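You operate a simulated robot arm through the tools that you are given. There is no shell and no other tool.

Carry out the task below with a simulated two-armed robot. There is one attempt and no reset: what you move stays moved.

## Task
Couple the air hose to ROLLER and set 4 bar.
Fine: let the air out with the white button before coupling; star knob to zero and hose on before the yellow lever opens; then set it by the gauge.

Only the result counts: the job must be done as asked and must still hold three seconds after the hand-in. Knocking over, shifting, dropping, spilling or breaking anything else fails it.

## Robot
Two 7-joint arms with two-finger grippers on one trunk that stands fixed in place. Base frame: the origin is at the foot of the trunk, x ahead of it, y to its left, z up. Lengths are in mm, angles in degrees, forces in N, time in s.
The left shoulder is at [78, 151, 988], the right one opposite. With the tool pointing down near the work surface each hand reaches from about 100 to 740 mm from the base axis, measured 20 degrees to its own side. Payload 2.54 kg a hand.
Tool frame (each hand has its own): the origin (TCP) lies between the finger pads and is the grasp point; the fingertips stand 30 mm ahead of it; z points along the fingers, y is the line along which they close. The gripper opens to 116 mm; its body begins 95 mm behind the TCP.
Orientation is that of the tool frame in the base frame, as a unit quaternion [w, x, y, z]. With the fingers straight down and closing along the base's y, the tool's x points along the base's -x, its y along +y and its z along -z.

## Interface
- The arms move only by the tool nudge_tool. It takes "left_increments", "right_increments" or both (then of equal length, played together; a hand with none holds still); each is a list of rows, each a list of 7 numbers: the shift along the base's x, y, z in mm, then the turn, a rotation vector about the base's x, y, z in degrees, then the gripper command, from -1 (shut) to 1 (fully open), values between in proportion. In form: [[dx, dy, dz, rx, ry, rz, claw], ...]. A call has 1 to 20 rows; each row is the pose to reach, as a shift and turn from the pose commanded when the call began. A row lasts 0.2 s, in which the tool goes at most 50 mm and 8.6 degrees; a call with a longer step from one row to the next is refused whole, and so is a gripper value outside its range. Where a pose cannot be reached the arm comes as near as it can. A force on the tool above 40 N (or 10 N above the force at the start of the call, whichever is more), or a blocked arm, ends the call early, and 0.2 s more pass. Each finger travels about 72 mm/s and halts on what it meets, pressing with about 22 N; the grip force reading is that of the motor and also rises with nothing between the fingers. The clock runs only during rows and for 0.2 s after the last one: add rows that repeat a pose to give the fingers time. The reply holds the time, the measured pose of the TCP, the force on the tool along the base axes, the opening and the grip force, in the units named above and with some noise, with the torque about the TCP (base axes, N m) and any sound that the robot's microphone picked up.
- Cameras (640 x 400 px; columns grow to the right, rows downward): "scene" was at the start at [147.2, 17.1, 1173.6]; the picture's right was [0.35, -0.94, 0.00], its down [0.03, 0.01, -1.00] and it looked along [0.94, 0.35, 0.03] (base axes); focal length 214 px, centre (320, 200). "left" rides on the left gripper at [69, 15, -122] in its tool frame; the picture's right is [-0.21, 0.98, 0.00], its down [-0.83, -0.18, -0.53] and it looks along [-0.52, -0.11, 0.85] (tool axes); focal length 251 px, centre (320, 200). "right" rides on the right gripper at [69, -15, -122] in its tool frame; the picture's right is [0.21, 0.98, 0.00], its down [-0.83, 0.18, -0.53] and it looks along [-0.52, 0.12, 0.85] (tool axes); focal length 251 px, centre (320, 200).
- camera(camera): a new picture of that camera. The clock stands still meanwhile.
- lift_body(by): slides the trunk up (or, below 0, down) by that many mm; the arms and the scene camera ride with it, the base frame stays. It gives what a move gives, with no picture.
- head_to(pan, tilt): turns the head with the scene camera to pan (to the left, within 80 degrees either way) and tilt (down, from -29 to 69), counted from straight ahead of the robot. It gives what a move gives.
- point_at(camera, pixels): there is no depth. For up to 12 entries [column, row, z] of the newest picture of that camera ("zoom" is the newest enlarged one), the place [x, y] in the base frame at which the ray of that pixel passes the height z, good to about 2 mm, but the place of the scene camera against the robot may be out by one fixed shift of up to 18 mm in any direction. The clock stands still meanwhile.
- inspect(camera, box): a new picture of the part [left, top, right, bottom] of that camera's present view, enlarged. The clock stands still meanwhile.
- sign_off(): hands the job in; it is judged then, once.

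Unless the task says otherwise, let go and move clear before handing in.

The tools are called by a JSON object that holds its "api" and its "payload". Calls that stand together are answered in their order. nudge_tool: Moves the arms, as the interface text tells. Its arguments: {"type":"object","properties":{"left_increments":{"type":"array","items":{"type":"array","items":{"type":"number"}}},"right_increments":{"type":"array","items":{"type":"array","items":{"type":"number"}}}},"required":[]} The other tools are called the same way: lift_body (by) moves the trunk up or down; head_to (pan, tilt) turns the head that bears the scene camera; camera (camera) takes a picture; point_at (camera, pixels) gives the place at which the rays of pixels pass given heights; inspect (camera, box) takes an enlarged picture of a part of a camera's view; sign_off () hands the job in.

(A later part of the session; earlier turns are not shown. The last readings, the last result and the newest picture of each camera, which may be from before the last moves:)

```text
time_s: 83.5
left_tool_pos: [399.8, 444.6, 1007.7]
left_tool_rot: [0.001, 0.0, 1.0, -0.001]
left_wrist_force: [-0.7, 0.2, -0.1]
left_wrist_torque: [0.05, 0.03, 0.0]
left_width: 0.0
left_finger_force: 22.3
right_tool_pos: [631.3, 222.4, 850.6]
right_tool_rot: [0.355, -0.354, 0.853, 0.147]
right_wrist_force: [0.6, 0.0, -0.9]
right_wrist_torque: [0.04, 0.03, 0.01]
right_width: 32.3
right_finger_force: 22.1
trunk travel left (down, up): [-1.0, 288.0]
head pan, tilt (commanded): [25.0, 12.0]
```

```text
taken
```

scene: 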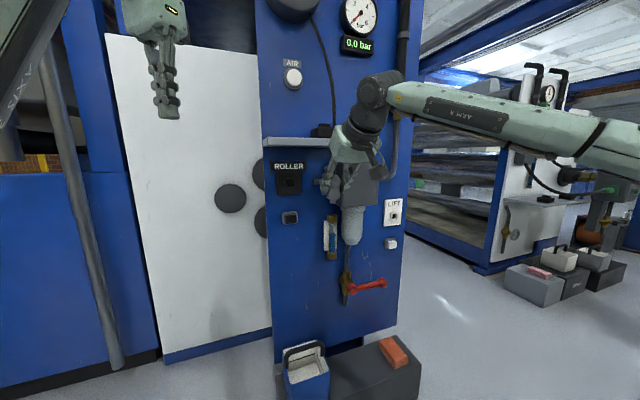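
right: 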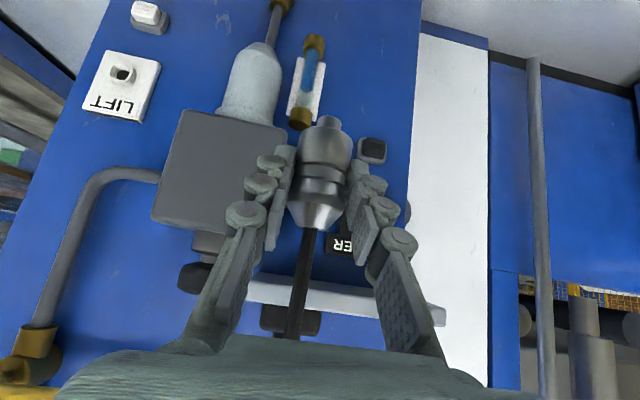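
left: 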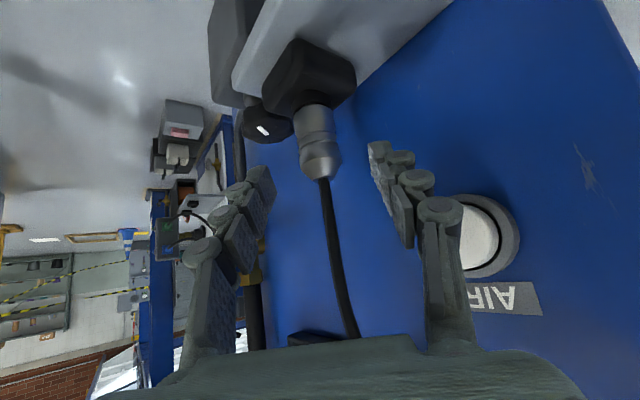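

Now pitching the nose up to the half-way pose in small steps.

{"api": "nudge_tool", "payload": {"right_increments": [[0.2, 0, -1.6, 5.3, -5.3, 0, -1], [0.7, 0, -2.6, 10.6, -10.6, 0, -1], [1.7, 0.6, -3.6, 15.9, -15.9, 0, -1], [3.7, 4.6, -5.6, 21.2, -21.2, 0, -1], [5.7, 8.6, -7, 26.5, -26.5, 0, -1], [7.2, 13, -8.6, 31.8, -31.8, 0, -1]]}}

{"api": "camera", "payload": {"camera": "scene"}}

{"api": "camera", "payload": {"camera": "right"}}

```text
time_s: 84.9
left_tool_pos: [399.7, 444.2, 1006.7]
left_tool_rot: [0.0, 0.001, 1.0, 0.0]
left_wrist_force: [0.4, -0.2, -0.3]
left_wrist_torque: [0.02, 0.03, -0.01]
left_width: 0.2
left_finger_force: 22.0
right_tool_pos: [637.7, 233.9, 842.6]
right_tool_rot: [0.656, -0.269, 0.651, 0.273]
right_wrist_force: [0.3, 0.6, -0.8]
right_wrist_torque: [-0.07, 0.05, 0.07]
right_width: 32.4
right_finger_force: 21.8
trunk travel left (down, up): [-1.0, 288.0]
head pan, tilt (commanded): [25.0, 12.0]
```

```text
taken
```

scene: 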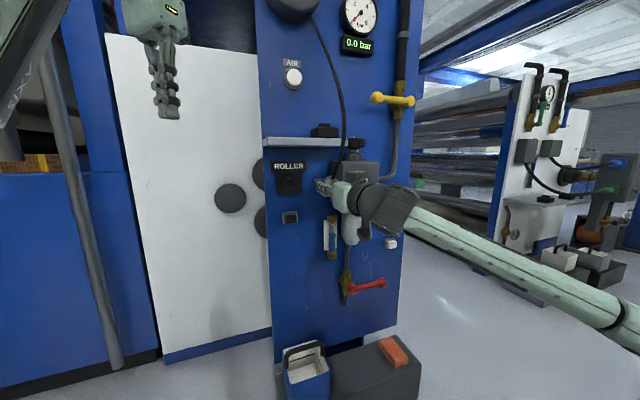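

```text
taken
```

right: 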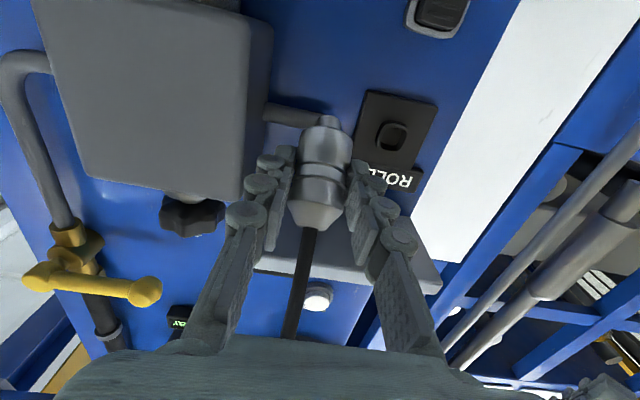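

This time the half-way pose was reached exactly, with no limit. Continuing upward in smaller groups.

{"api": "nudge_tool", "payload": {"right_increments": [[1.3, 9, -2.6, 4.95, -4.95, 0, -1], [1.8, 17, -4, 9.9, -9.9, 0, -1], [2.3, 25.6, -5.6, 14.8, -14.8, 0, -1]]}}

{"api": "camera", "payload": {"camera": "right"}}

```text
time_s: 85.7
left_tool_pos: [404.2, 442.8, 1004.7]
left_tool_rot: [-0.002, 0.001, 1.0, 0.0]
left_wrist_force: [3.3, -0.6, -2.2]
left_wrist_torque: [0.04, 0.36, -0.02]
left_width: 0.0
left_finger_force: 22.2
right_tool_pos: [670.2, 237.5, 836.1]
right_tool_rot: [0.752, -0.228, 0.522, 0.332]
right_wrist_force: [0.2, -1.5, 0.5]
right_wrist_torque: [-0.07, 0.04, 0.04]
right_width: 32.8
right_finger_force: 21.9
right hand out of reach, approached as far as the arm can: row 1, 2, 3
trunk travel left (down, up): [-1.0, 288.0]
head pan, tilt (commanded): [25.0, 12.0]
```

```text
taken
```

right: 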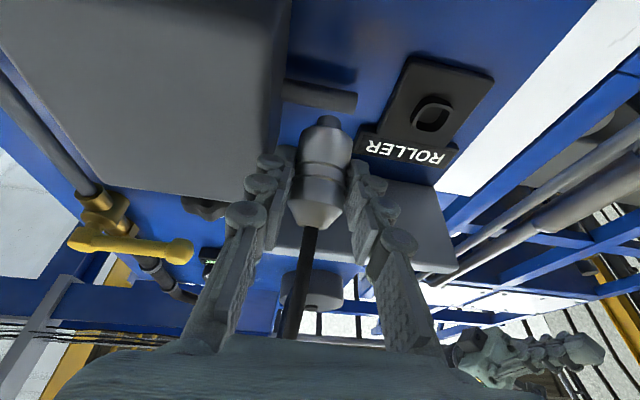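

The arm was pushed right again to [670, 238, 836] once the pitch went above level, so a level hand is the practical limit. Before planning a regrasp that lines the coupling up with the hand, I'll check that a level right hand really reaches the port position.

{"api": "nudge_tool", "payload": {"right_increments": [[-12, -8, 2, -4.9, 4.9, 0, -1], [-24, -8, 4, -9.8, 9.8, 0, -1], [-34, -4, 6, -14.5, 14.5, 0, -1], [-42, 20, 6, -14.5, 14.5, 0, -1], [-48, 44, 6, -14.5, 14.5, 0, -1], [-54, 68, 6, -14.5, 14.5, 0, -1], [-55, 86, 6, -14.5, 14.5, 0, -1]]}}

{"api": "camera", "payload": {"camera": "right"}}

{"api": "camera", "payload": {"camera": "scene"}}

```text
time_s: 87.3
left_tool_pos: [400.0, 444.3, 1008.0]
left_tool_rot: [0.002, 0.0, 1.0, 0.001]
left_wrist_force: [0.1, 0.0, 1.5]
left_wrist_torque: [0.11, 0.1, 0.03]
left_width: 0.3
left_finger_force: 21.7
right_tool_pos: [617.8, 271.4, 864.9]
right_tool_rot: [0.655, -0.271, 0.65, 0.274]
right_wrist_force: [1.1, -0.1, -2.1]
right_wrist_torque: [0.03, -0.01, 0.05]
right_width: 32.9
right_finger_force: 22.1
right hand out of reach, approached as far as the arm can: row 1, 2, 4, 5, 6, 7
trunk travel left (down, up): [-1.0, 288.0]
head pan, tilt (commanded): [25.0, 12.0]
```

```text
taken
```

right: 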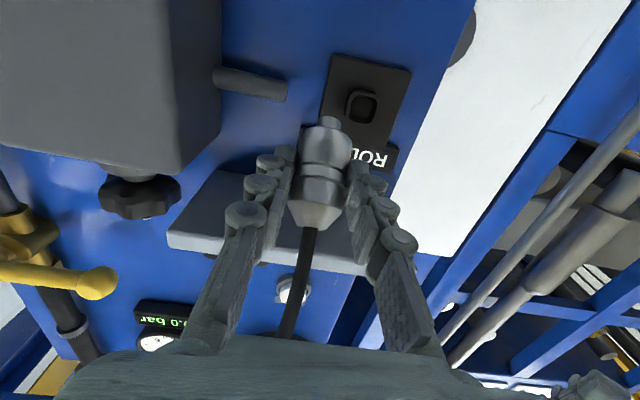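

```text
taken
```

scene: 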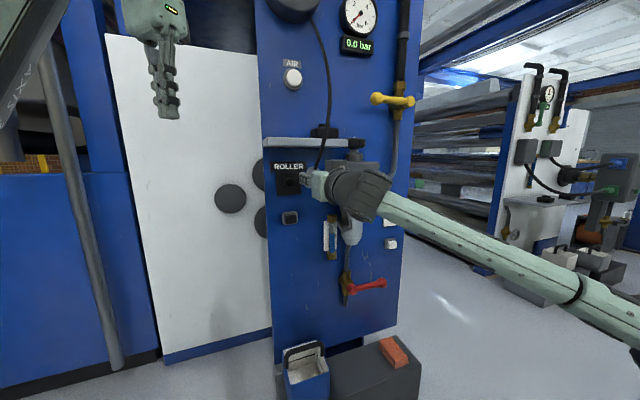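

Even level, the arm is cramped at that stand-off, but the final depth should be reachable with the coupling in line with the hand. So I'll regrasp through a mid-air handover: right hand presents the coupling in front of the robot, left takes its lower part from the side, then the right retakes it from above, nearly in line. First, bring the right hand to the handover place.

{"api": "nudge_tool", "payload": {"right_increments": [[-15, -15, 0, 0, 0, 0, -1], [-24, -45, -1, -3.1, 7.5, 1.3, -1], [-32, -76, -2, -6.2, 15.0, 2.6, -1], [-40, -107, -3, -9.3, 22.6, 3.9, -1], [-48, -138, -4, -12.4, 30.1, 5.1, -1], [-56, -170, -5, -15.5, 37.6, 6.4, -1], [-62.4, -200.8, -5.6, -18.6, 45.1, 7.7, -1]]}}

{"api": "head_to", "payload": {"pan": 12, "tilt": 20}}

{"api": "camera", "payload": {"camera": "scene"}}

{"api": "camera", "payload": {"camera": "right"}}

```text
time_s: 88.9
left_tool_pos: [399.4, 444.4, 1007.6]
left_tool_rot: [0.002, -0.001, 1.0, 0.0]
left_wrist_force: [-0.1, -0.3, -0.6]
left_wrist_torque: [-0.02, 0.01, -0.01]
left_width: 0.2
left_finger_force: 21.9
right_tool_pos: [554.6, 70.3, 861.7]
right_tool_rot: [0.288, -0.287, 0.867, 0.29]
right_wrist_force: [-0.8, 0.2, -1.1]
right_wrist_torque: [-0.01, 0.0, -0.01]
right_width: 32.8
right_finger_force: 21.8
trunk travel left (down, up): [-1.0, 288.0]
head pan, tilt (commanded): [25.0, 12.0]
```

```text
time_s: 89.7
left_tool_pos: [399.1, 442.9, 1008.2]
left_tool_rot: [0.002, 0.0, 1.0, 0.0]
left_wrist_force: [0.3, 0.5, 0.3]
left_wrist_torque: [-0.02, 0.01, -0.01]
left_width: 0.0
left_finger_force: 21.9
right_tool_pos: [555.3, 70.7, 863.0]
right_tool_rot: [0.289, -0.287, 0.866, 0.29]
right_wrist_force: [0.6, 0.0, -0.6]
right_wrist_torque: [-0.06, -0.03, 0.02]
right_width: 32.9
right_finger_force: 22.3
trunk travel left (down, up): [-1.0, 288.0]
head pan, tilt (commanded): [12.0, 20.0]
```

```text
taken
```

scene: 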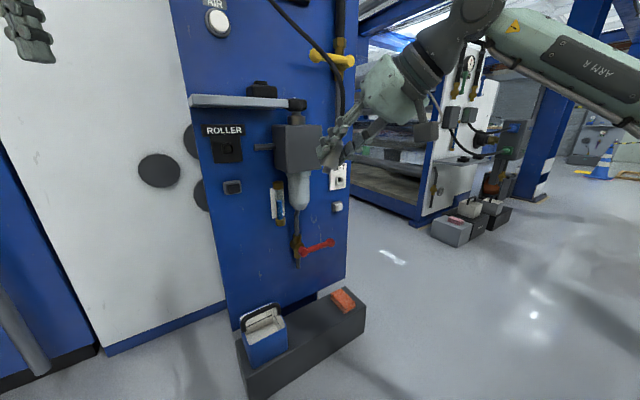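

```text
taken
```

right: 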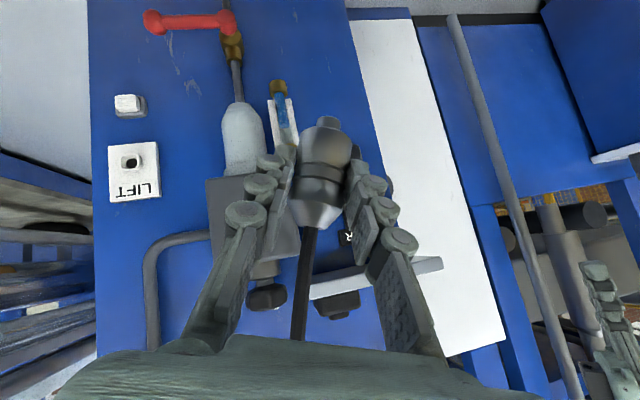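

The right hand presents the coupling at [555, 71, 863]. Now the left hand comes from the left, pointing right-forward and half open, to about 90 mm short of it.

{"api": "nudge_tool", "payload": {"left_increments": [[8.7, -29, -14, -2.7, -6.6, -3.9, 0.1], [17.3, -58, -28, -5.5, -13.2, -7.8, 0.1], [26, -87, -42, -8.2, -19.9, -11.8, 0.1], [34.6, -115, -55, -11.0, -26.5, -15.7, 0.1], [43.3, -144, -69, -13.7, -33.1, -19.6, 0.1], [52, -173, -83, -16.4, -39.7, -23.5, 0.1], [60.6, -202, -97, -19.2, -46.3, -27.4, 0.1], [69.3, -231, -111, -21.9, -53.0, -31.4, 0.1], [78, -260, -125, -24.7, -59.6, -35.3, 0.1], [86.6, -288.6, -138.6, -27.4, -66.2, -39.2, 0.1]]}}

{"api": "camera", "payload": {"camera": "left"}}

{"api": "camera", "payload": {"camera": "scene"}}

```text
time_s: 91.8
left_tool_pos: [500.6, 172.5, 859.1]
left_tool_rot: [0.53, 0.315, 0.756, -0.22]
left_wrist_force: [-0.5, 0.7, 1.0]
left_wrist_torque: [-0.01, -0.01, 0.0]
left_width: 64.0
left_finger_force: 0.0
left hand out of reach, approached as far as the arm can: row 6, 7, 8, 9, 10
right_tool_pos: [555.3, 69.6, 863.1]
right_tool_rot: [0.289, -0.286, 0.866, 0.29]
right_wrist_force: [-0.2, 1.1, -1.0]
right_wrist_torque: [-0.04, -0.01, -0.03]
right_width: 33.0
right_finger_force: 22.3
trunk travel left (down, up): [-1.0, 288.0]
head pan, tilt (commanded): [12.0, 20.0]
```

```text
taken
```

left: 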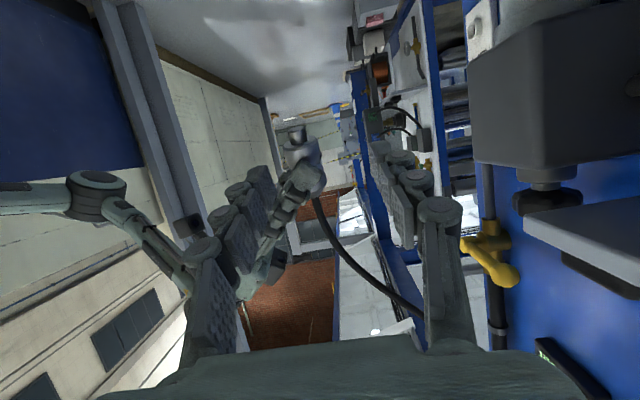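

```text
taken
```

scene: 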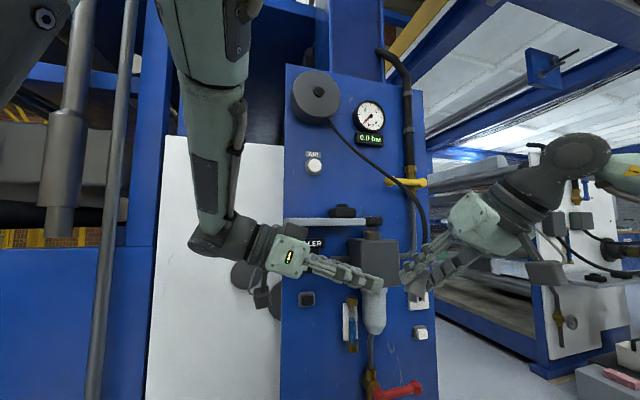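

The left hand is near its pre-grasp at [501, 173, 859], about 25 mm off sideways. I'll close in to 50 mm and see if it lines up.

{"api": "nudge_tool", "payload": {"left_increments": [[-5, -20, 2, 0, 0, 0, 0.1], [3, -33, -1, 0, 0, 0, 0.1], [11.7, -44.8, -3.2, 0, 0, 0, 0.1]]}}

{"api": "camera", "payload": {"camera": "left"}}

{"api": "camera", "payload": {"camera": "right"}}

```text
time_s: 92.7
left_tool_pos: [522.3, 147.4, 848.2]
left_tool_rot: [0.531, 0.314, 0.756, -0.221]
left_wrist_force: [0.3, 0.1, 0.1]
left_wrist_torque: [0.02, -0.01, -0.03]
left_width: 64.0
left_finger_force: 0.1
left hand out of reach, approached as far as the arm can: row 1, 2, 3
right_tool_pos: [554.7, 71.1, 862.3]
right_tool_rot: [0.289, -0.286, 0.866, 0.29]
right_wrist_force: [0.3, -0.2, -1.8]
right_wrist_torque: [-0.04, -0.05, 0.01]
right_width: 32.6
right_finger_force: 22.0
trunk travel left (down, up): [-1.0, 288.0]
head pan, tilt (commanded): [12.0, 20.0]
```

```text
taken
```

left: 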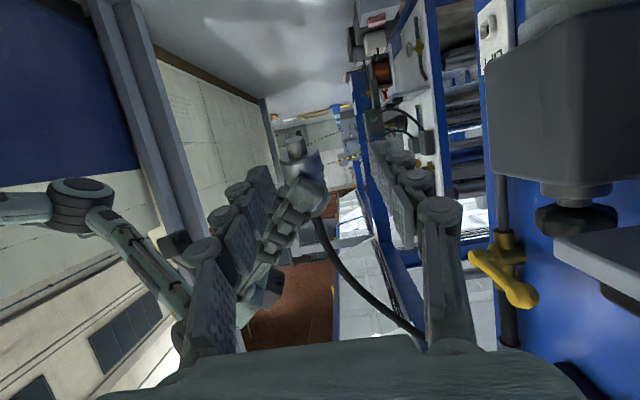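

```text
taken
```

right: 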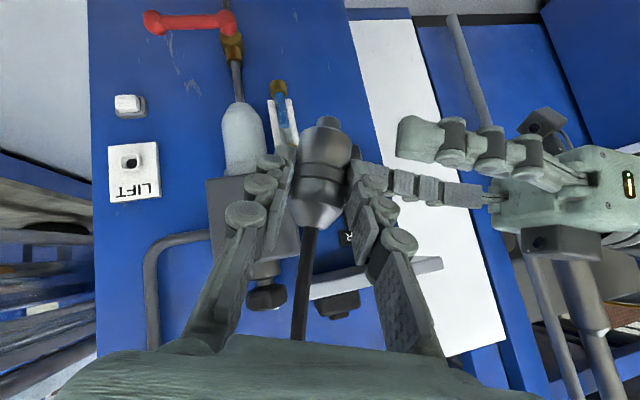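

The left hand settles about 20 mm short sideways, so I'll bring the coupling to it with the right hand instead: first sideways to align, then into the open left gripper.

{"api": "nudge_tool", "payload": {"right_increments": [[12.8, 17.1, -8.1, 0, 0, 0, -1], [12.8, 17.1, -8.1, 0, 0, 0, -1]]}}

{"api": "camera", "payload": {"camera": "left"}}

{"api": "camera", "payload": {"camera": "right"}}

```text
time_s: 93.2
left_tool_pos: [522.8, 147.5, 848.5]
left_tool_rot: [0.53, 0.314, 0.756, -0.222]
left_wrist_force: [0.3, -0.8, 0.7]
left_wrist_torque: [0.0, 0.02, -0.01]
left_width: 63.5
left_finger_force: 0.0
right_tool_pos: [567.6, 88.6, 855.2]
right_tool_rot: [0.289, -0.287, 0.866, 0.291]
right_wrist_force: [-0.8, 0.0, -0.5]
right_wrist_torque: [-0.01, 0.03, -0.02]
right_width: 32.9
right_finger_force: 21.9
trunk travel left (down, up): [-1.0, 288.0]
head pan, tilt (commanded): [12.0, 20.0]
```

```text
taken
```

left: 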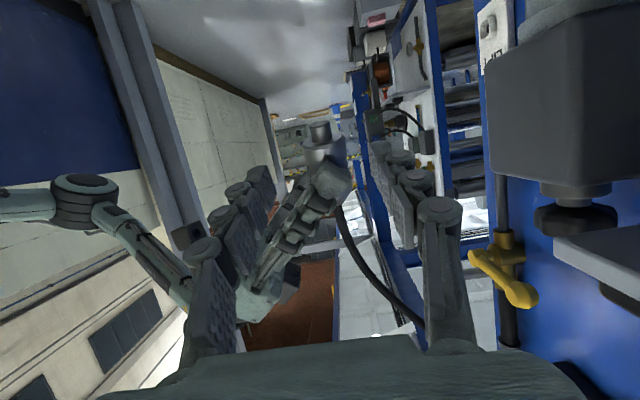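

```text
taken
```

right: 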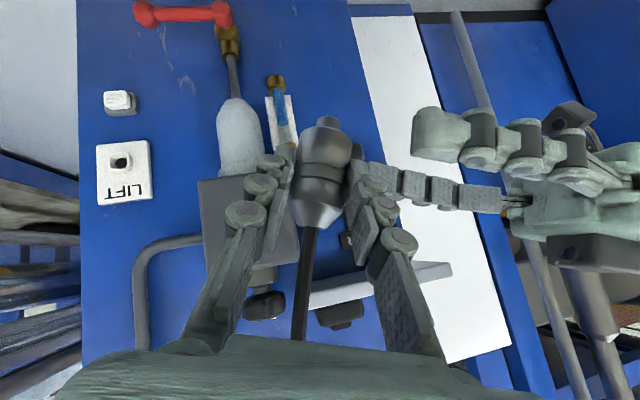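

The coupling is centred at column 322 in the left view. Now the right hand carries it 52 mm into the left gripper.

{"api": "nudge_tool", "payload": {"right_increments": [[-9, 9, 4.5, 0, 0, 0, -1], [-18, 18, 9, 0, 0, 0, -1], [-27, 27, 13.5, 0, 0, 0, -1], [-35, 35, 17.5, 0, 0, 0, -1]]}}

{"api": "camera", "payload": {"camera": "left"}}

{"api": "camera", "payload": {"camera": "right"}}

```text
time_s: 94.2
left_tool_pos: [520.8, 146.8, 848.4]
left_tool_rot: [0.53, 0.314, 0.756, -0.222]
left_wrist_force: [0.1, 0.0, -1.0]
left_wrist_torque: [-0.04, -0.04, -0.01]
left_width: 63.8
left_finger_force: 0.1
right_tool_pos: [532.9, 123.1, 872.4]
right_tool_rot: [0.29, -0.286, 0.866, 0.291]
right_wrist_force: [-1.0, 0.0, -0.2]
right_wrist_torque: [-0.04, 0.04, -0.02]
right_width: 32.6
right_finger_force: 21.6
trunk travel left (down, up): [-1.0, 288.0]
head pan, tilt (commanded): [12.0, 20.0]
```

```text
taken
```

left: 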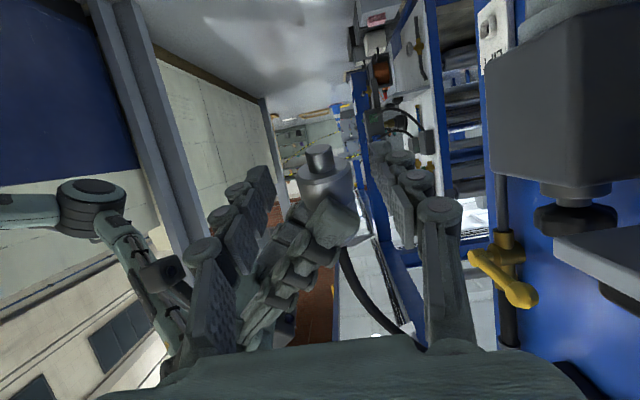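

```text
taken
```

right: 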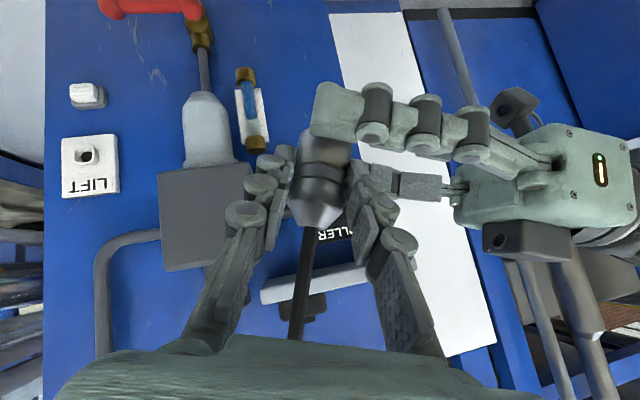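

The left fingers now straddle the coupling's lower part on either side, clear of the right fingers. Closing the left gripper.

{"api": "nudge_tool", "payload": {"left_increments": [[0, 0, 0, 0, 0, 0, -0.2], [0, 0, 0, 0, 0, 0, -1], [0, 0, 0, 0, 0, 0, -1], [0, 0, 0, 0, 0, 0, -1]]}}

{"api": "camera", "payload": {"camera": "left"}}

{"api": "camera", "payload": {"camera": "right"}}

```text
time_s: 95.2
left_tool_pos: [522.6, 147.5, 847.4]
left_tool_rot: [0.53, 0.312, 0.757, -0.22]
left_wrist_force: [12.0, 12.0, -2.8]
left_wrist_torque: [0.07, -0.02, 0.34]
left_width: 32.2
left_finger_force: 21.5
right_tool_pos: [532.7, 123.1, 872.6]
right_tool_rot: [0.29, -0.286, 0.867, 0.289]
right_wrist_force: [-12.3, -11.9, 1.0]
right_wrist_torque: [-0.37, 0.3, 0.06]
right_width: 32.7
right_finger_force: 22.5
trunk travel left (down, up): [-1.0, 288.0]
head pan, tilt (commanded): [12.0, 20.0]
```

```text
taken
```

left: 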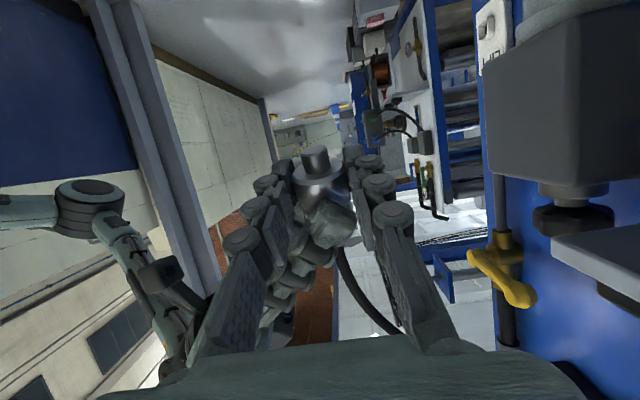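

```text
taken
```

right: 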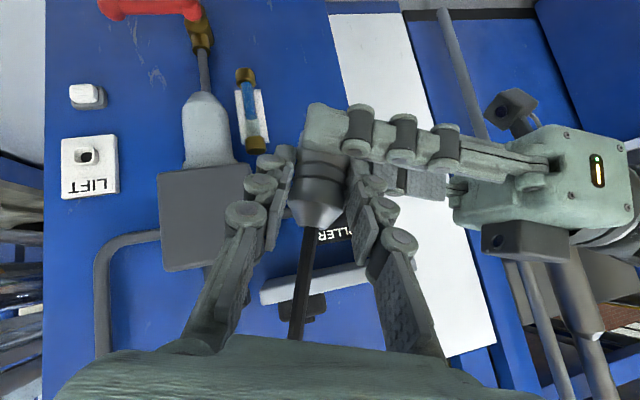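

The left hand holds the coupling (32.2 mm). I'll open the right hand and withdraw it along its axis.

{"api": "nudge_tool", "payload": {"left_increments": [[0.7, 0.7, 0, 0, 0, 0, -1], [0.7, 0.7, 0, 0, 0, 0, -1], [0.7, 0.7, 0, 0, 0, 0, -1], [0.7, 0.7, 0, 0, 0, 0, -1], [0.7, 0.7, 0, 0, 0, 0, -1], [0.7, 0.7, 0, 0, 0, 0, -1]], "right_increments": [[0, 0, 0, 0, 0, 0, 0], [0, 0, 0, 0, 0, 0, 0.1], [-3, -7, 6.6, 0, 0, 0, 0.1], [-10, -20, 20, 0, 0, 0, 0.1], [-20, -40, 40, 0, 0, 0, 0.1], [-30, -60, 60, 0, 0, 0, 0.1]]}}

{"api": "camera", "payload": {"camera": "right"}}

{"api": "camera", "payload": {"camera": "left"}}

{"api": "camera", "payload": {"camera": "scene"}}

```text
time_s: 96.7
left_tool_pos: [523.7, 147.3, 847.5]
left_tool_rot: [0.531, 0.312, 0.756, -0.22]
left_wrist_force: [0.5, -0.3, -0.3]
left_wrist_torque: [0.0, 0.02, 0.01]
left_width: 31.9
left_finger_force: 22.6
right_tool_pos: [503.9, 62.4, 932.6]
right_tool_rot: [0.289, -0.286, 0.866, 0.29]
right_wrist_force: [0.4, 0.2, -0.1]
right_wrist_torque: [-0.03, 0.02, 0.01]
right_width: 63.8
right_finger_force: 0.1
trunk travel left (down, up): [-1.0, 288.0]
head pan, tilt (commanded): [12.0, 20.0]
```

```text
taken
```

right: 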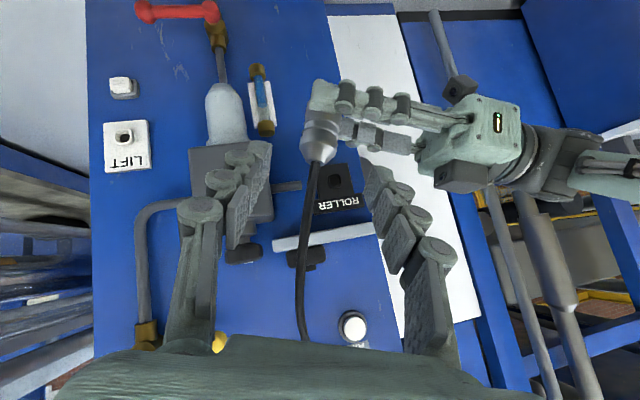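

```text
taken
```

left: 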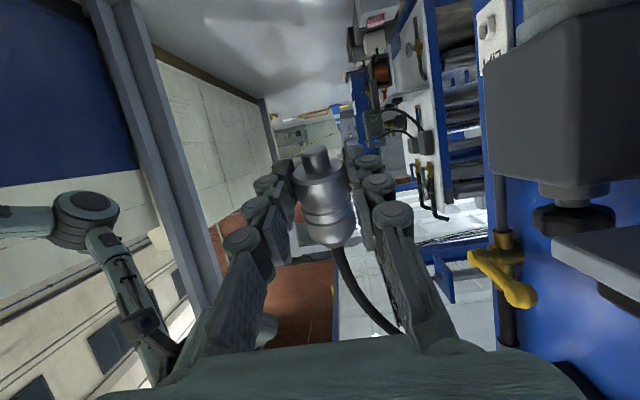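

```text
taken
```

scene: 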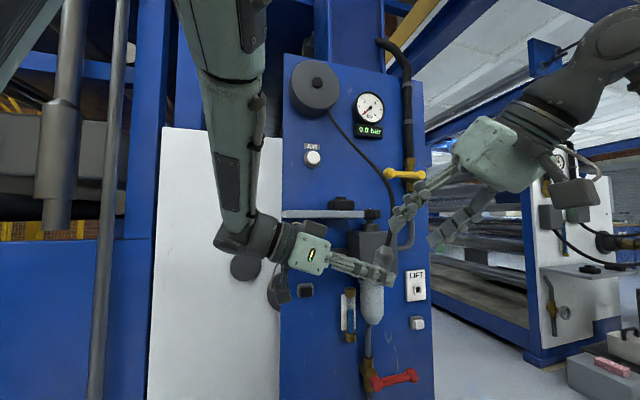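

The left hand holds the coupling by its nose end; the right hand is clear. Now I'll tilt the right hand nearly in line with the coupling and bring it over the hose, 50 mm above its grasp point.

{"api": "nudge_tool", "payload": {"right_increments": [[8, 8, 1, -4.4, 4.4, 2.3, 0.1], [16, 16, 2, -8.8, 8.8, 4.5, 0.1], [25, 25, 2, -13.1, 13.1, 6.8, 0.1], [33, 33, 1, -17.5, 17.5, 9.0, 0.1], [41.6, 42.5, -1, -21.9, 21.9, 11.3, 0.1]]}}

{"api": "camera", "payload": {"camera": "right"}}

{"api": "camera", "payload": {"camera": "left"}}

```text
time_s: 97.8
left_tool_pos: [522.4, 147.3, 848.9]
left_tool_rot: [0.53, 0.313, 0.757, -0.221]
left_wrist_force: [0.1, -0.6, -0.3]
left_wrist_torque: [0.02, 0.04, 0.04]
left_width: 31.7
left_finger_force: 21.6
right_tool_pos: [544.7, 105.7, 931.8]
right_tool_rot: [0.032, -0.359, 0.912, 0.197]
right_wrist_force: [0.5, -0.8, 0.4]
right_wrist_torque: [0.05, -0.01, 0.03]
right_width: 63.8
right_finger_force: 0.1
trunk travel left (down, up): [-1.0, 288.0]
head pan, tilt (commanded): [12.0, 20.0]
```

```text
taken
```

right: 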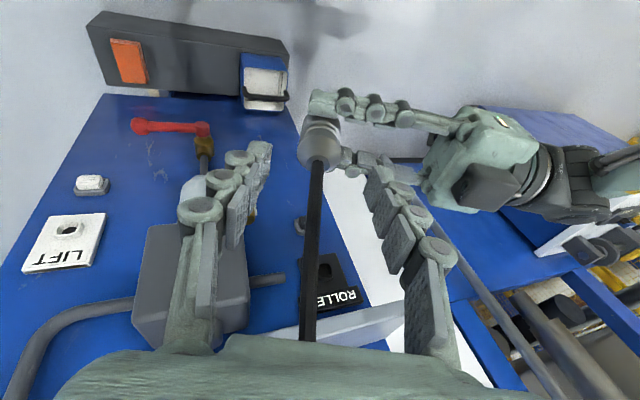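

```text
taken
```

left: 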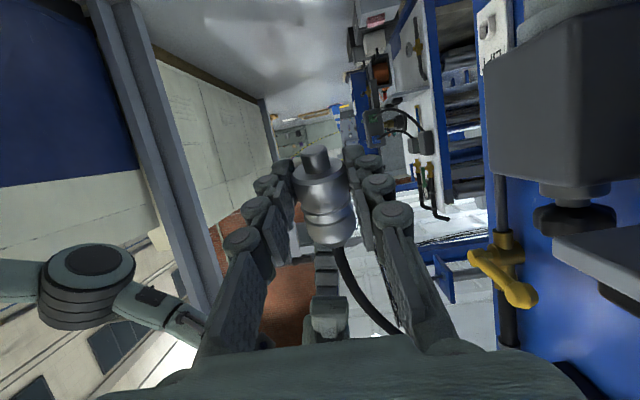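

The right fingers straddle the hose just above the coupling, which sits at column 317. Advancing 50 mm along the hand's axis onto the rear of the silver body.

{"api": "nudge_tool", "payload": {"right_increments": [[-1, 5, -12, 0, 0, 0, 0.1], [-2, 9.5, -24, 0, 0, 0, 0.1], [-3, 14, -36, 0, 0, 0, 0.1], [-3.7, 18.2, -46, 0, 0, 0, 0.1], [-3.7, 18.2, -46, 0, 0, 0, 0.1]]}}

{"api": "camera", "payload": {"camera": "right"}}

{"api": "camera", "payload": {"camera": "left"}}

{"api": "inspect", "payload": {"camera": "right", "box": [240, 80, 400, 200]}}

```text
time_s: 99.0
left_tool_pos: [523.4, 147.1, 849.0]
left_tool_rot: [0.529, 0.313, 0.757, -0.22]
left_wrist_force: [0.5, 0.9, -0.1]
left_wrist_torque: [0.03, 0.02, 0.02]
left_width: 32.0
left_finger_force: 22.0
right_tool_pos: [540.4, 124.8, 884.3]
right_tool_rot: [0.032, -0.358, 0.912, 0.197]
right_wrist_force: [0.4, -0.2, -0.1]
right_wrist_torque: [-0.02, 0.05, 0.02]
right_width: 64.0
right_finger_force: 0.0
trunk travel left (down, up): [-1.0, 288.0]
head pan, tilt (commanded): [12.0, 20.0]
```

```text
taken
```

right: 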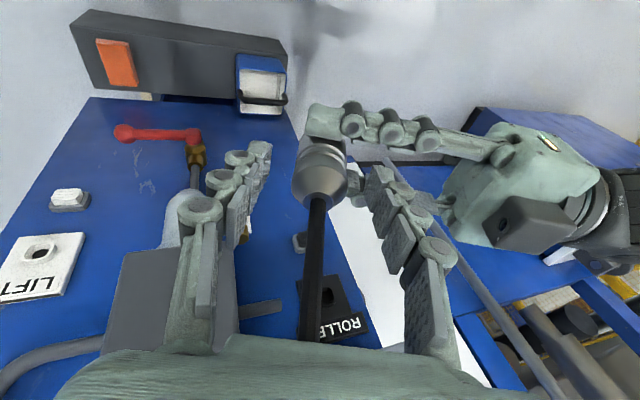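

```text
taken
```

left: 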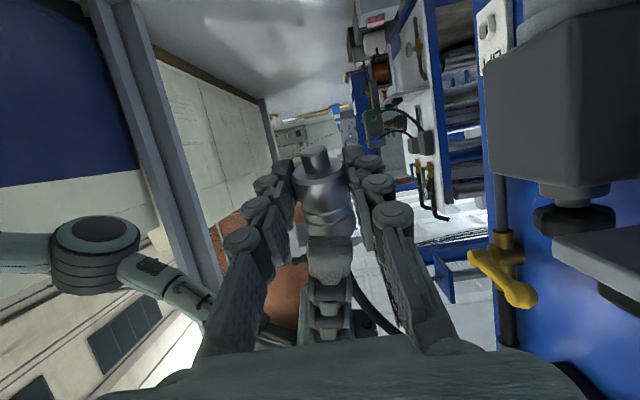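

```text
3.33 times, centred on (320, 140) of right
```

zoom: 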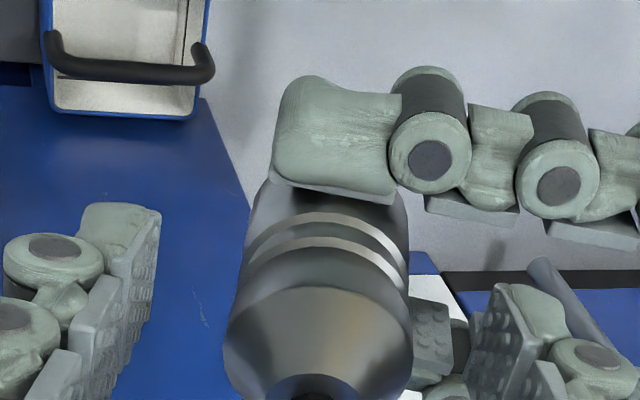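

The right pads are around the rear of the silver body and clear of the left fingers. Closing the right gripper.

{"api": "nudge_tool", "payload": {"right_increments": [[0, 0, 0, 0, 0, 0, -0.2], [0, 0, 0, 0, 0, 0, -1], [0, 0, 0, 0, 0, 0, -1], [0, 0, 0, 0, 0, 0, -1]]}}

{"api": "camera", "payload": {"camera": "right"}}

{"api": "camera", "payload": {"camera": "left"}}

```text
time_s: 100.0
left_tool_pos: [522.8, 147.7, 847.7]
left_tool_rot: [0.53, 0.314, 0.757, -0.221]
left_wrist_force: [2.9, -1.1, -0.1]
left_wrist_torque: [0.01, -0.01, 0.04]
left_width: 32.0
left_finger_force: 22.0
right_tool_pos: [541.7, 123.4, 886.0]
right_tool_rot: [0.032, -0.359, 0.912, 0.198]
right_wrist_force: [-2.5, 2.2, 0.4]
right_wrist_torque: [0.09, 0.08, -0.01]
right_width: 32.7
right_finger_force: 21.9
trunk travel left (down, up): [-1.0, 288.0]
head pan, tilt (commanded): [12.0, 20.0]
```

```text
taken
```

right: 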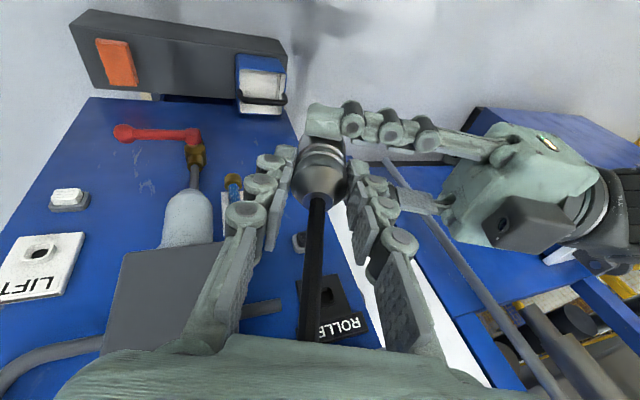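

```text
taken
```

left: 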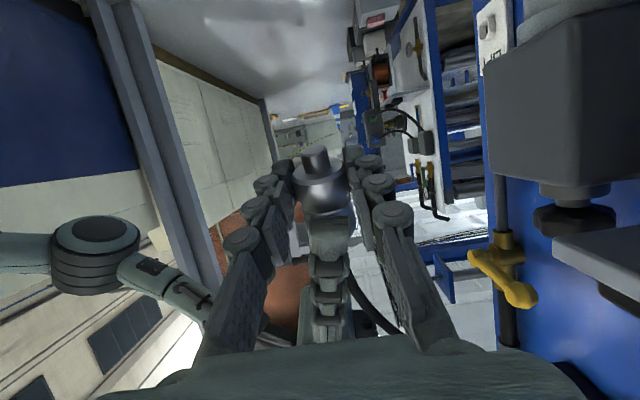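

The right hand grips the cylinder (32.7 mm). Opening the left hand and withdrawing it.

{"api": "nudge_tool", "payload": {"left_increments": [[0, 0, 0, 0, 0, 0, 0], [0, 0, 0, 0, 0, 0, 0.15], [-6, 6, 3, 0, 0, 0, 0.15], [-20, 20, 10, 0, 0, 0, 0.15], [-40, 40, 20, 0, 0, 0, 0.15], [-60, 62, 32, 0, 0, 0, 0.15], [-70, 92, 46, 2.7, 6.6, 3.9, 0.1], [-78, 122, 60, 5.5, 13.2, 7.8, 0]]}}

{"api": "camera", "payload": {"camera": "right"}}

{"api": "camera", "payload": {"camera": "scene"}}

```text
time_s: 101.8
left_tool_pos: [445.9, 270.9, 908.2]
left_tool_rot: [0.437, 0.256, 0.842, -0.186]
left_wrist_force: [-0.3, -0.1, 0.2]
left_wrist_torque: [0.01, -0.01, 0.01]
left_width: 57.8
left_finger_force: 0.0
left hand out of reach, approached as far as the arm can: row 7
right_tool_pos: [540.9, 122.7, 886.4]
right_tool_rot: [0.031, -0.359, 0.912, 0.198]
right_wrist_force: [0.7, -0.3, 0.6]
right_wrist_torque: [0.03, 0.02, -0.02]
right_width: 32.6
right_finger_force: 21.9
trunk travel left (down, up): [-1.0, 288.0]
head pan, tilt (commanded): [12.0, 20.0]
```

```text
taken
```

right: 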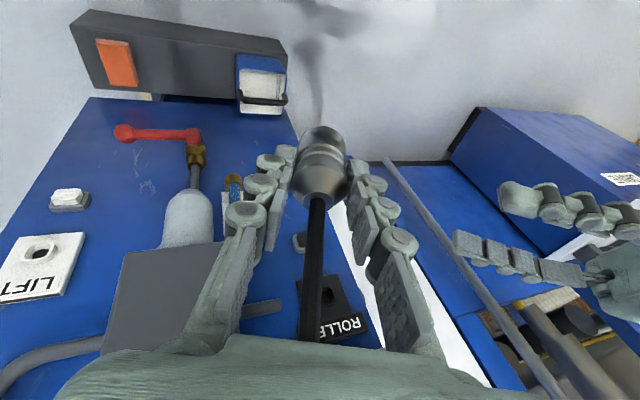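

```text
taken
```

scene: 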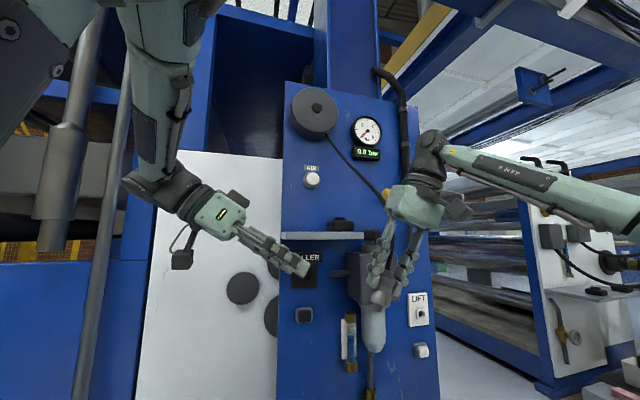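

The right hand now holds the coupling almost in line, nose down. I'll park the left arm and swing the right hand back to a level-ish pose away from the panel, to approach the port the same way I reached the AIR button.

{"api": "nudge_tool", "payload": {"left_increments": [[-6, 22, 13, 2.8, 6.6, 3.9, -0.2], [-12, 43, 25, 5.6, 13.2, 7.8, -0.6], [-18, 65, 38, 8.4, 19.8, 11.6, -1], [-24, 87, 50, 11.3, 26.5, 15.5, -1], [-30, 108, 63, 14.1, 33.1, 19.4, -1], [-35, 130, 75, 16.9, 39.7, 23.3, -1], [-41, 152, 88, 19.7, 46.3, 27.1, -1], [-47, 173, 100, 22.5, 52.9, 31.0, -1]], "right_increments": [[-8, -15, -7, 3.5, -6.7, -1.3, -1], [-15, -31, -14, 7.0, -13.3, -2.5, -1], [-23, -46, -21, 10.4, -20.0, -3.8, -1], [-31, -62, -28, 13.9, -26.7, -5.1, -1], [-38, -77, -35, 17.4, -33.3, -6.3, -1], [-46, -92, -42, 20.9, -40.0, -7.6, -1], [-53, -108, -49, 24.3, -46.6, -8.8, -1], [-61, -123, -56, 27.8, -53.3, -10.1, -1]]}}

{"api": "camera", "payload": {"camera": "right"}}

{"api": "camera", "payload": {"camera": "scene"}}

```text
time_s: 103.7
left_tool_pos: [398.0, 442.6, 1009.9]
left_tool_rot: [-0.001, 0.005, 1.0, 0.003]
left_wrist_force: [0.2, 0.0, 0.3]
left_wrist_torque: [0.0, 0.03, 0.01]
left_width: 0.3
left_finger_force: 22.0
right_tool_pos: [478.8, 1.3, 829.1]
right_tool_rot: [0.532, -0.312, 0.756, 0.219]
right_wrist_force: [0.3, 0.2, 0.2]
right_wrist_torque: [-0.03, 0.04, 0.01]
right_width: 32.7
right_finger_force: 22.6
trunk travel left (down, up): [-1.0, 288.0]
head pan, tilt (commanded): [12.0, 20.0]
```

```text
taken
```

right: 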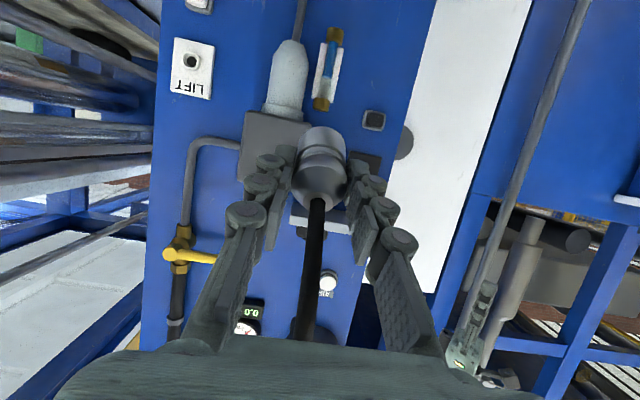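

```text
taken
```

scene: 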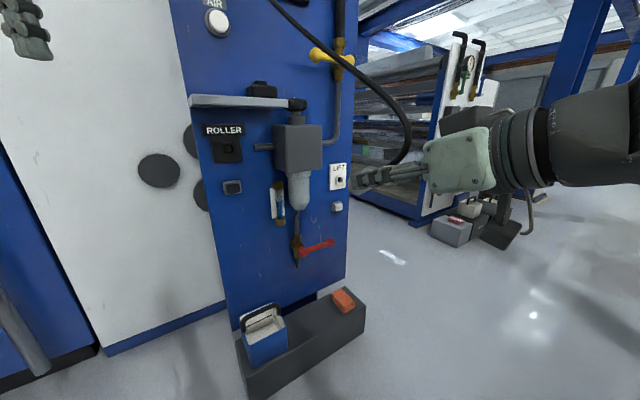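

Good, hose loops freely from the reel into the rear of the coupling. Moving in toward the port with the hand still pitched 20 degrees down.

{"api": "nudge_tool", "payload": {"right_increments": [[16, 39, 3, 0, 0, 0, -1], [32, 78, 5, 0, 0, 0, -1], [48, 117, 8, 0, 0, 0, -1], [64, 156, 11, 0, 0, 0, -1], [80, 195, 13, 0, 0, 0, -1], [96, 234, 16, 0, 0, 0, -1], [112, 273, 18, 0, 0, 0, -1], [127.6, 311.6, 21, 0, 0, 0, -1]]}}

{"api": "camera", "payload": {"camera": "right"}}

{"api": "camera", "payload": {"camera": "scene"}}

```text
time_s: 105.5
left_tool_pos: [397.7, 441.9, 1009.6]
left_tool_rot: [0.0, 0.005, 1.0, 0.002]
left_wrist_force: [0.1, -0.5, 0.1]
left_wrist_torque: [0.0, 0.02, -0.01]
left_width: 0.0
left_finger_force: 22.4
right_tool_pos: [607.5, 313.3, 848.4]
right_tool_rot: [0.532, -0.313, 0.756, 0.22]
right_wrist_force: [1.3, 0.1, -0.6]
right_wrist_torque: [-0.02, 0.0, 0.02]
right_width: 32.6
right_finger_force: 22.0
trunk travel left (down, up): [-1.0, 288.0]
head pan, tilt (commanded): [12.0, 20.0]
```

```text
taken
```

right: 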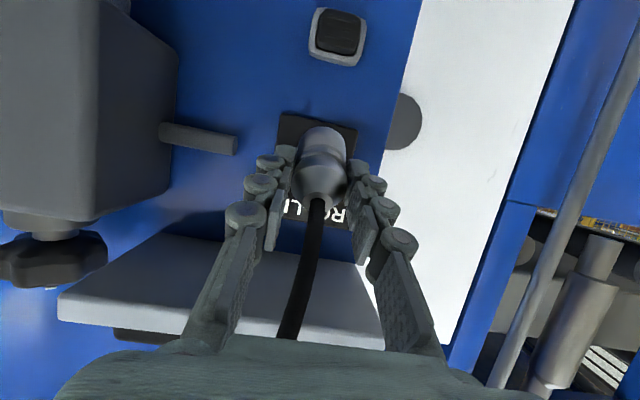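

```text
taken
```

scene: 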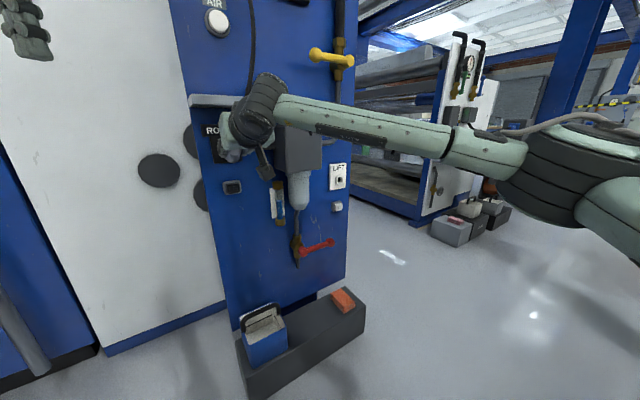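

The hand reached [607, 313, 848] exactly, right in front of the port. Now I'll pitch it up step by step to bring the nose level.

{"api": "nudge_tool", "payload": {"right_increments": [[0, 0, -3, 5.66, -5.66, 0, -1], [0, 0, -6, 11.3, -11.3, 0, -1], [0, 0, -9, 17.0, -17.0, 0, -1]]}}

{"api": "camera", "payload": {"camera": "right"}}

{"api": "camera", "payload": {"camera": "scene"}}

```text
time_s: 106.2
left_tool_pos: [398.1, 442.8, 1009.6]
left_tool_rot: [0.0, 0.005, 1.0, 0.003]
left_wrist_force: [0.3, -0.1, 0.6]
left_wrist_torque: [0.01, 0.0, -0.03]
left_width: 0.0
left_finger_force: 22.4
right_tool_pos: [608.0, 312.5, 843.1]
right_tool_rot: [0.631, -0.279, 0.675, 0.261]
right_wrist_force: [0.2, -1.2, -0.3]
right_wrist_torque: [-0.01, 0.01, -0.01]
right_width: 32.6
right_finger_force: 22.1
right hand out of reach, approached as far as the arm can: row 3
trunk travel left (down, up): [-1.0, 288.0]
head pan, tilt (commanded): [12.0, 20.0]
```

```text
taken
```

right: 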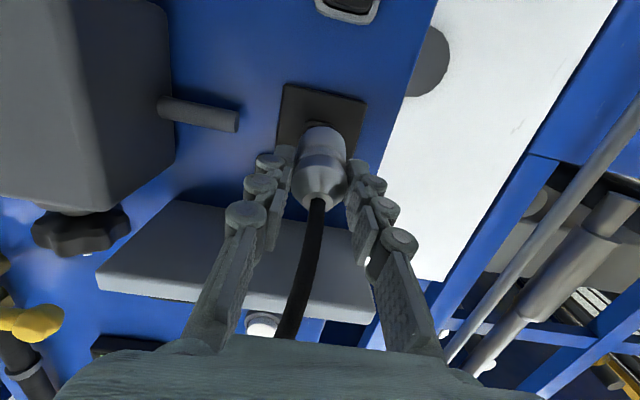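

```text
taken
```

scene: 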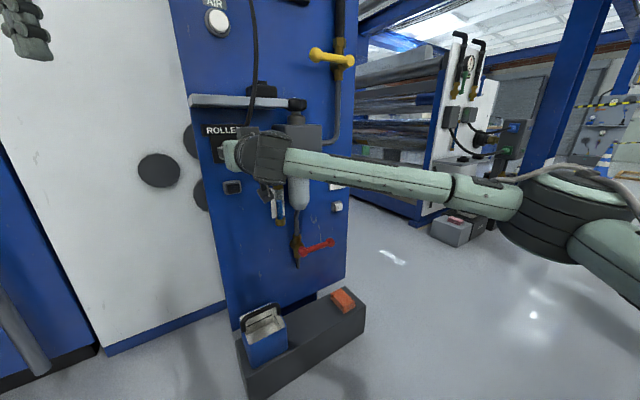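

Pitch reached -4 here (nose still 16 degrees down). Moving in 22 mm toward the panel should free more pitch; I'll go in and pitch further.

{"api": "nudge_tool", "payload": {"right_increments": [[8, 8, 0, 0, 0, 0, -1], [15.5, 15.5, 0, 0, 0, 0, -1], [15.5, 15.5, -2, 4, -4, 0, -1], [15.5, 15.5, -3, 8, -8, 0, -1]]}}

{"api": "camera", "payload": {"camera": "right"}}

```text
time_s: 107.2
left_tool_pos: [397.8, 442.0, 1008.9]
left_tool_rot: [0.0, 0.005, 1.0, 0.002]
left_wrist_force: [0.1, 0.3, -0.1]
left_wrist_torque: [-0.03, -0.01, 0.02]
left_width: 0.1
left_finger_force: 22.2
right_tool_pos: [623.2, 325.1, 841.1]
right_tool_rot: [0.631, -0.278, 0.676, 0.26]
right_wrist_force: [0.0, 0.0, 0.4]
right_wrist_torque: [-0.02, 0.04, -0.02]
right_width: 32.5
right_finger_force: 22.1
right hand out of reach, approached as far as the arm can: row 3, 4
trunk travel left (down, up): [-1.0, 288.0]
head pan, tilt (commanded): [12.0, 20.0]
```

```text
taken
```

right: 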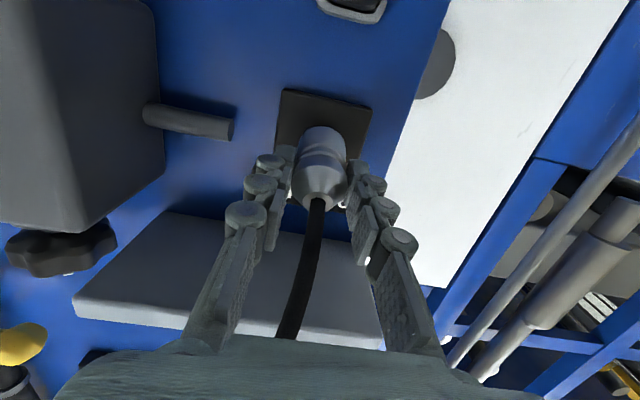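

The wrist won't pitch past -4, leaving the nose 16 degrees low. Rolling the hand 90 degrees about its own axis (camera to the right) turns that tilt sideways, where a yaw of 57 degrees cancels it. I'll back off 40 mm and roll.

{"api": "nudge_tool", "payload": {"right_increments": [[-12, -14, 0, 0, 0, 0, -1], [-25.1, -30.9, 1, -5.2, -6.4, 1.4, -1], [-25.1, -30.9, 1, -10.3, -12.7, 2.9, -1], [-25.1, -30.9, 1, -15.5, -19.1, 4.3, -1], [-25.1, -30.9, 1, -20.7, -25.4, 5.8, -1], [-25.1, -30.9, 1, -25.9, -31.8, 7.2, -1]]}}

{"api": "camera", "payload": {"camera": "right"}}

{"api": "camera", "payload": {"camera": "scene"}}

```text
time_s: 108.7
left_tool_pos: [396.9, 441.1, 1009.5]
left_tool_rot: [0.0, 0.004, 1.0, 0.003]
left_wrist_force: [0.4, 0.3, -0.5]
left_wrist_torque: [-0.04, -0.02, 0.01]
left_width: 0.0
left_finger_force: 21.8
right_tool_pos: [599.6, 295.2, 842.7]
right_tool_rot: [0.696, -0.512, 0.501, 0.057]
right_wrist_force: [0.3, -0.2, -0.2]
right_wrist_torque: [-0.02, 0.03, 0.0]
right_width: 32.9
right_finger_force: 21.9
trunk travel left (down, up): [-1.0, 288.0]
head pan, tilt (commanded): [12.0, 20.0]
```

```text
taken
```

right: 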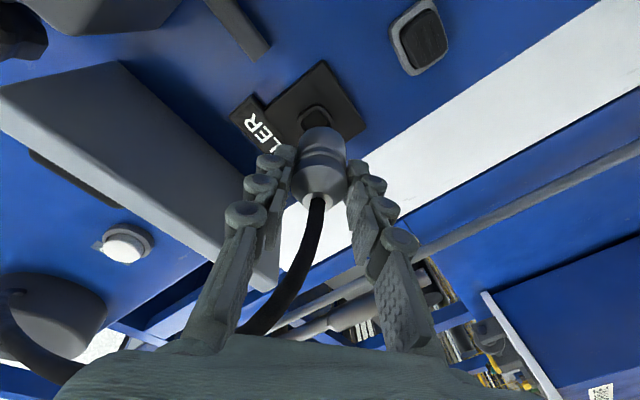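

```text
taken
```

scene: 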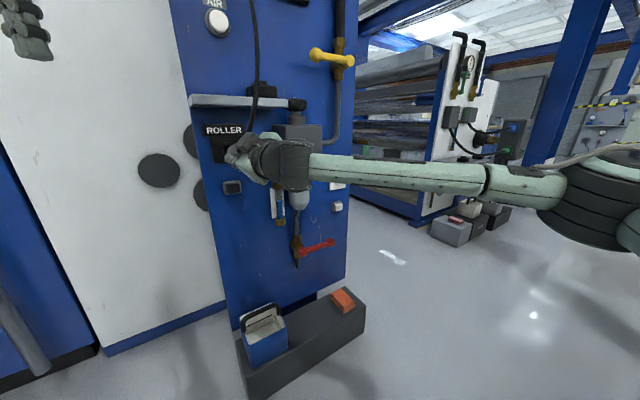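

The roll works with no limit reached. Completing the remaining 50 degrees.

{"api": "nudge_tool", "payload": {"right_increments": [[0, 0, 0, -5.2, -6.4, 1.4, -1], [0, 0, 0, -10.3, -12.7, 2.9, -1], [0, 0, 0, -15.5, -19.1, 4.3, -1], [0, 0, 0, -20.7, -25.4, 5.8, -1], [0, 0, 0, -25.9, -31.8, 7.2, -1], [-1, -1, 0, -31.0, -38.1, 8.7, -1]]}}

{"api": "camera", "payload": {"camera": "right"}}

{"api": "camera", "payload": {"camera": "scene"}}

```text
time_s: 110.0
left_tool_pos: [397.9, 442.1, 1010.4]
left_tool_rot: [0.0, 0.005, 1.0, 0.003]
left_wrist_force: [-1.0, -0.6, 0.5]
left_wrist_torque: [-0.01, -0.04, 0.02]
left_width: 0.0
left_finger_force: 22.3
right_tool_pos: [597.6, 294.5, 843.6]
right_tool_rot: [-0.653, 0.702, -0.205, 0.194]
right_wrist_force: [0.5, -0.2, 0.2]
right_wrist_torque: [-0.04, 0.02, 0.02]
right_width: 32.6
right_finger_force: 22.0
trunk travel left (down, up): [-1.0, 288.0]
head pan, tilt (commanded): [12.0, 20.0]
```

```text
taken
```

right: 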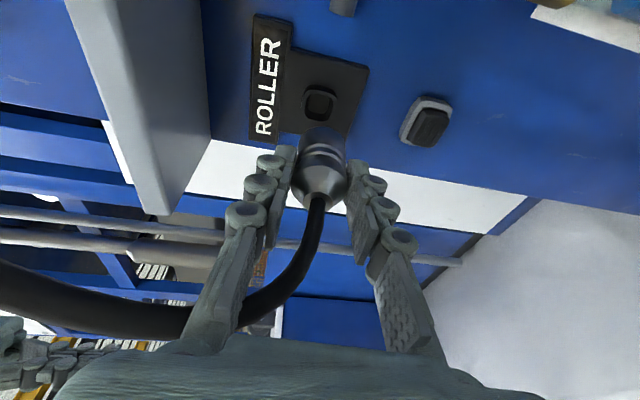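

```text
taken
```

scene: 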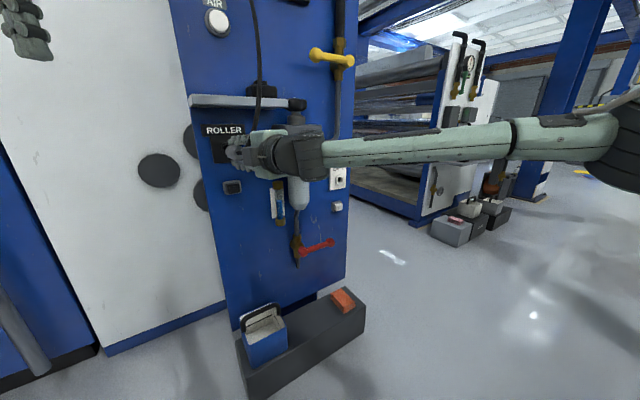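

The hand reached the rolled pose: nose yaw 45, pitch -4, directly before the port, which shows at (320,103). I'll zoom to fine-align.

{"api": "inspect", "payload": {"camera": "right", "box": [250, 60, 410, 180]}}

{"api": "inspect", "payload": {"camera": "scene", "box": [180, 90, 340, 210]}}

{"api": "point_at", "payload": {"camera": "right", "pixels": [[320, 103, 839], [320, 103, 837], [320, 103, 841]]}}

```text
3.33 times, centred on (330, 120) of right
```

zoom: 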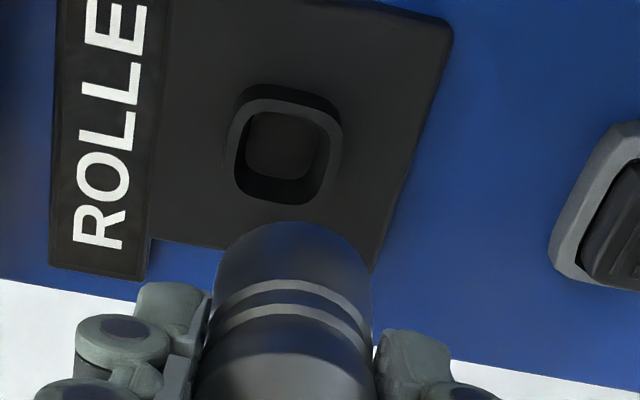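

```text
3.33 times, centred on (260, 150) of scene
```

zoom: 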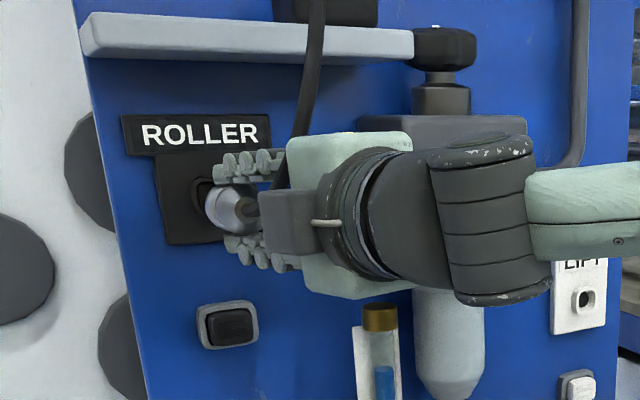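

```text
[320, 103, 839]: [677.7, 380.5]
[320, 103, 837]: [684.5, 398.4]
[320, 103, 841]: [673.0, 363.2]
```

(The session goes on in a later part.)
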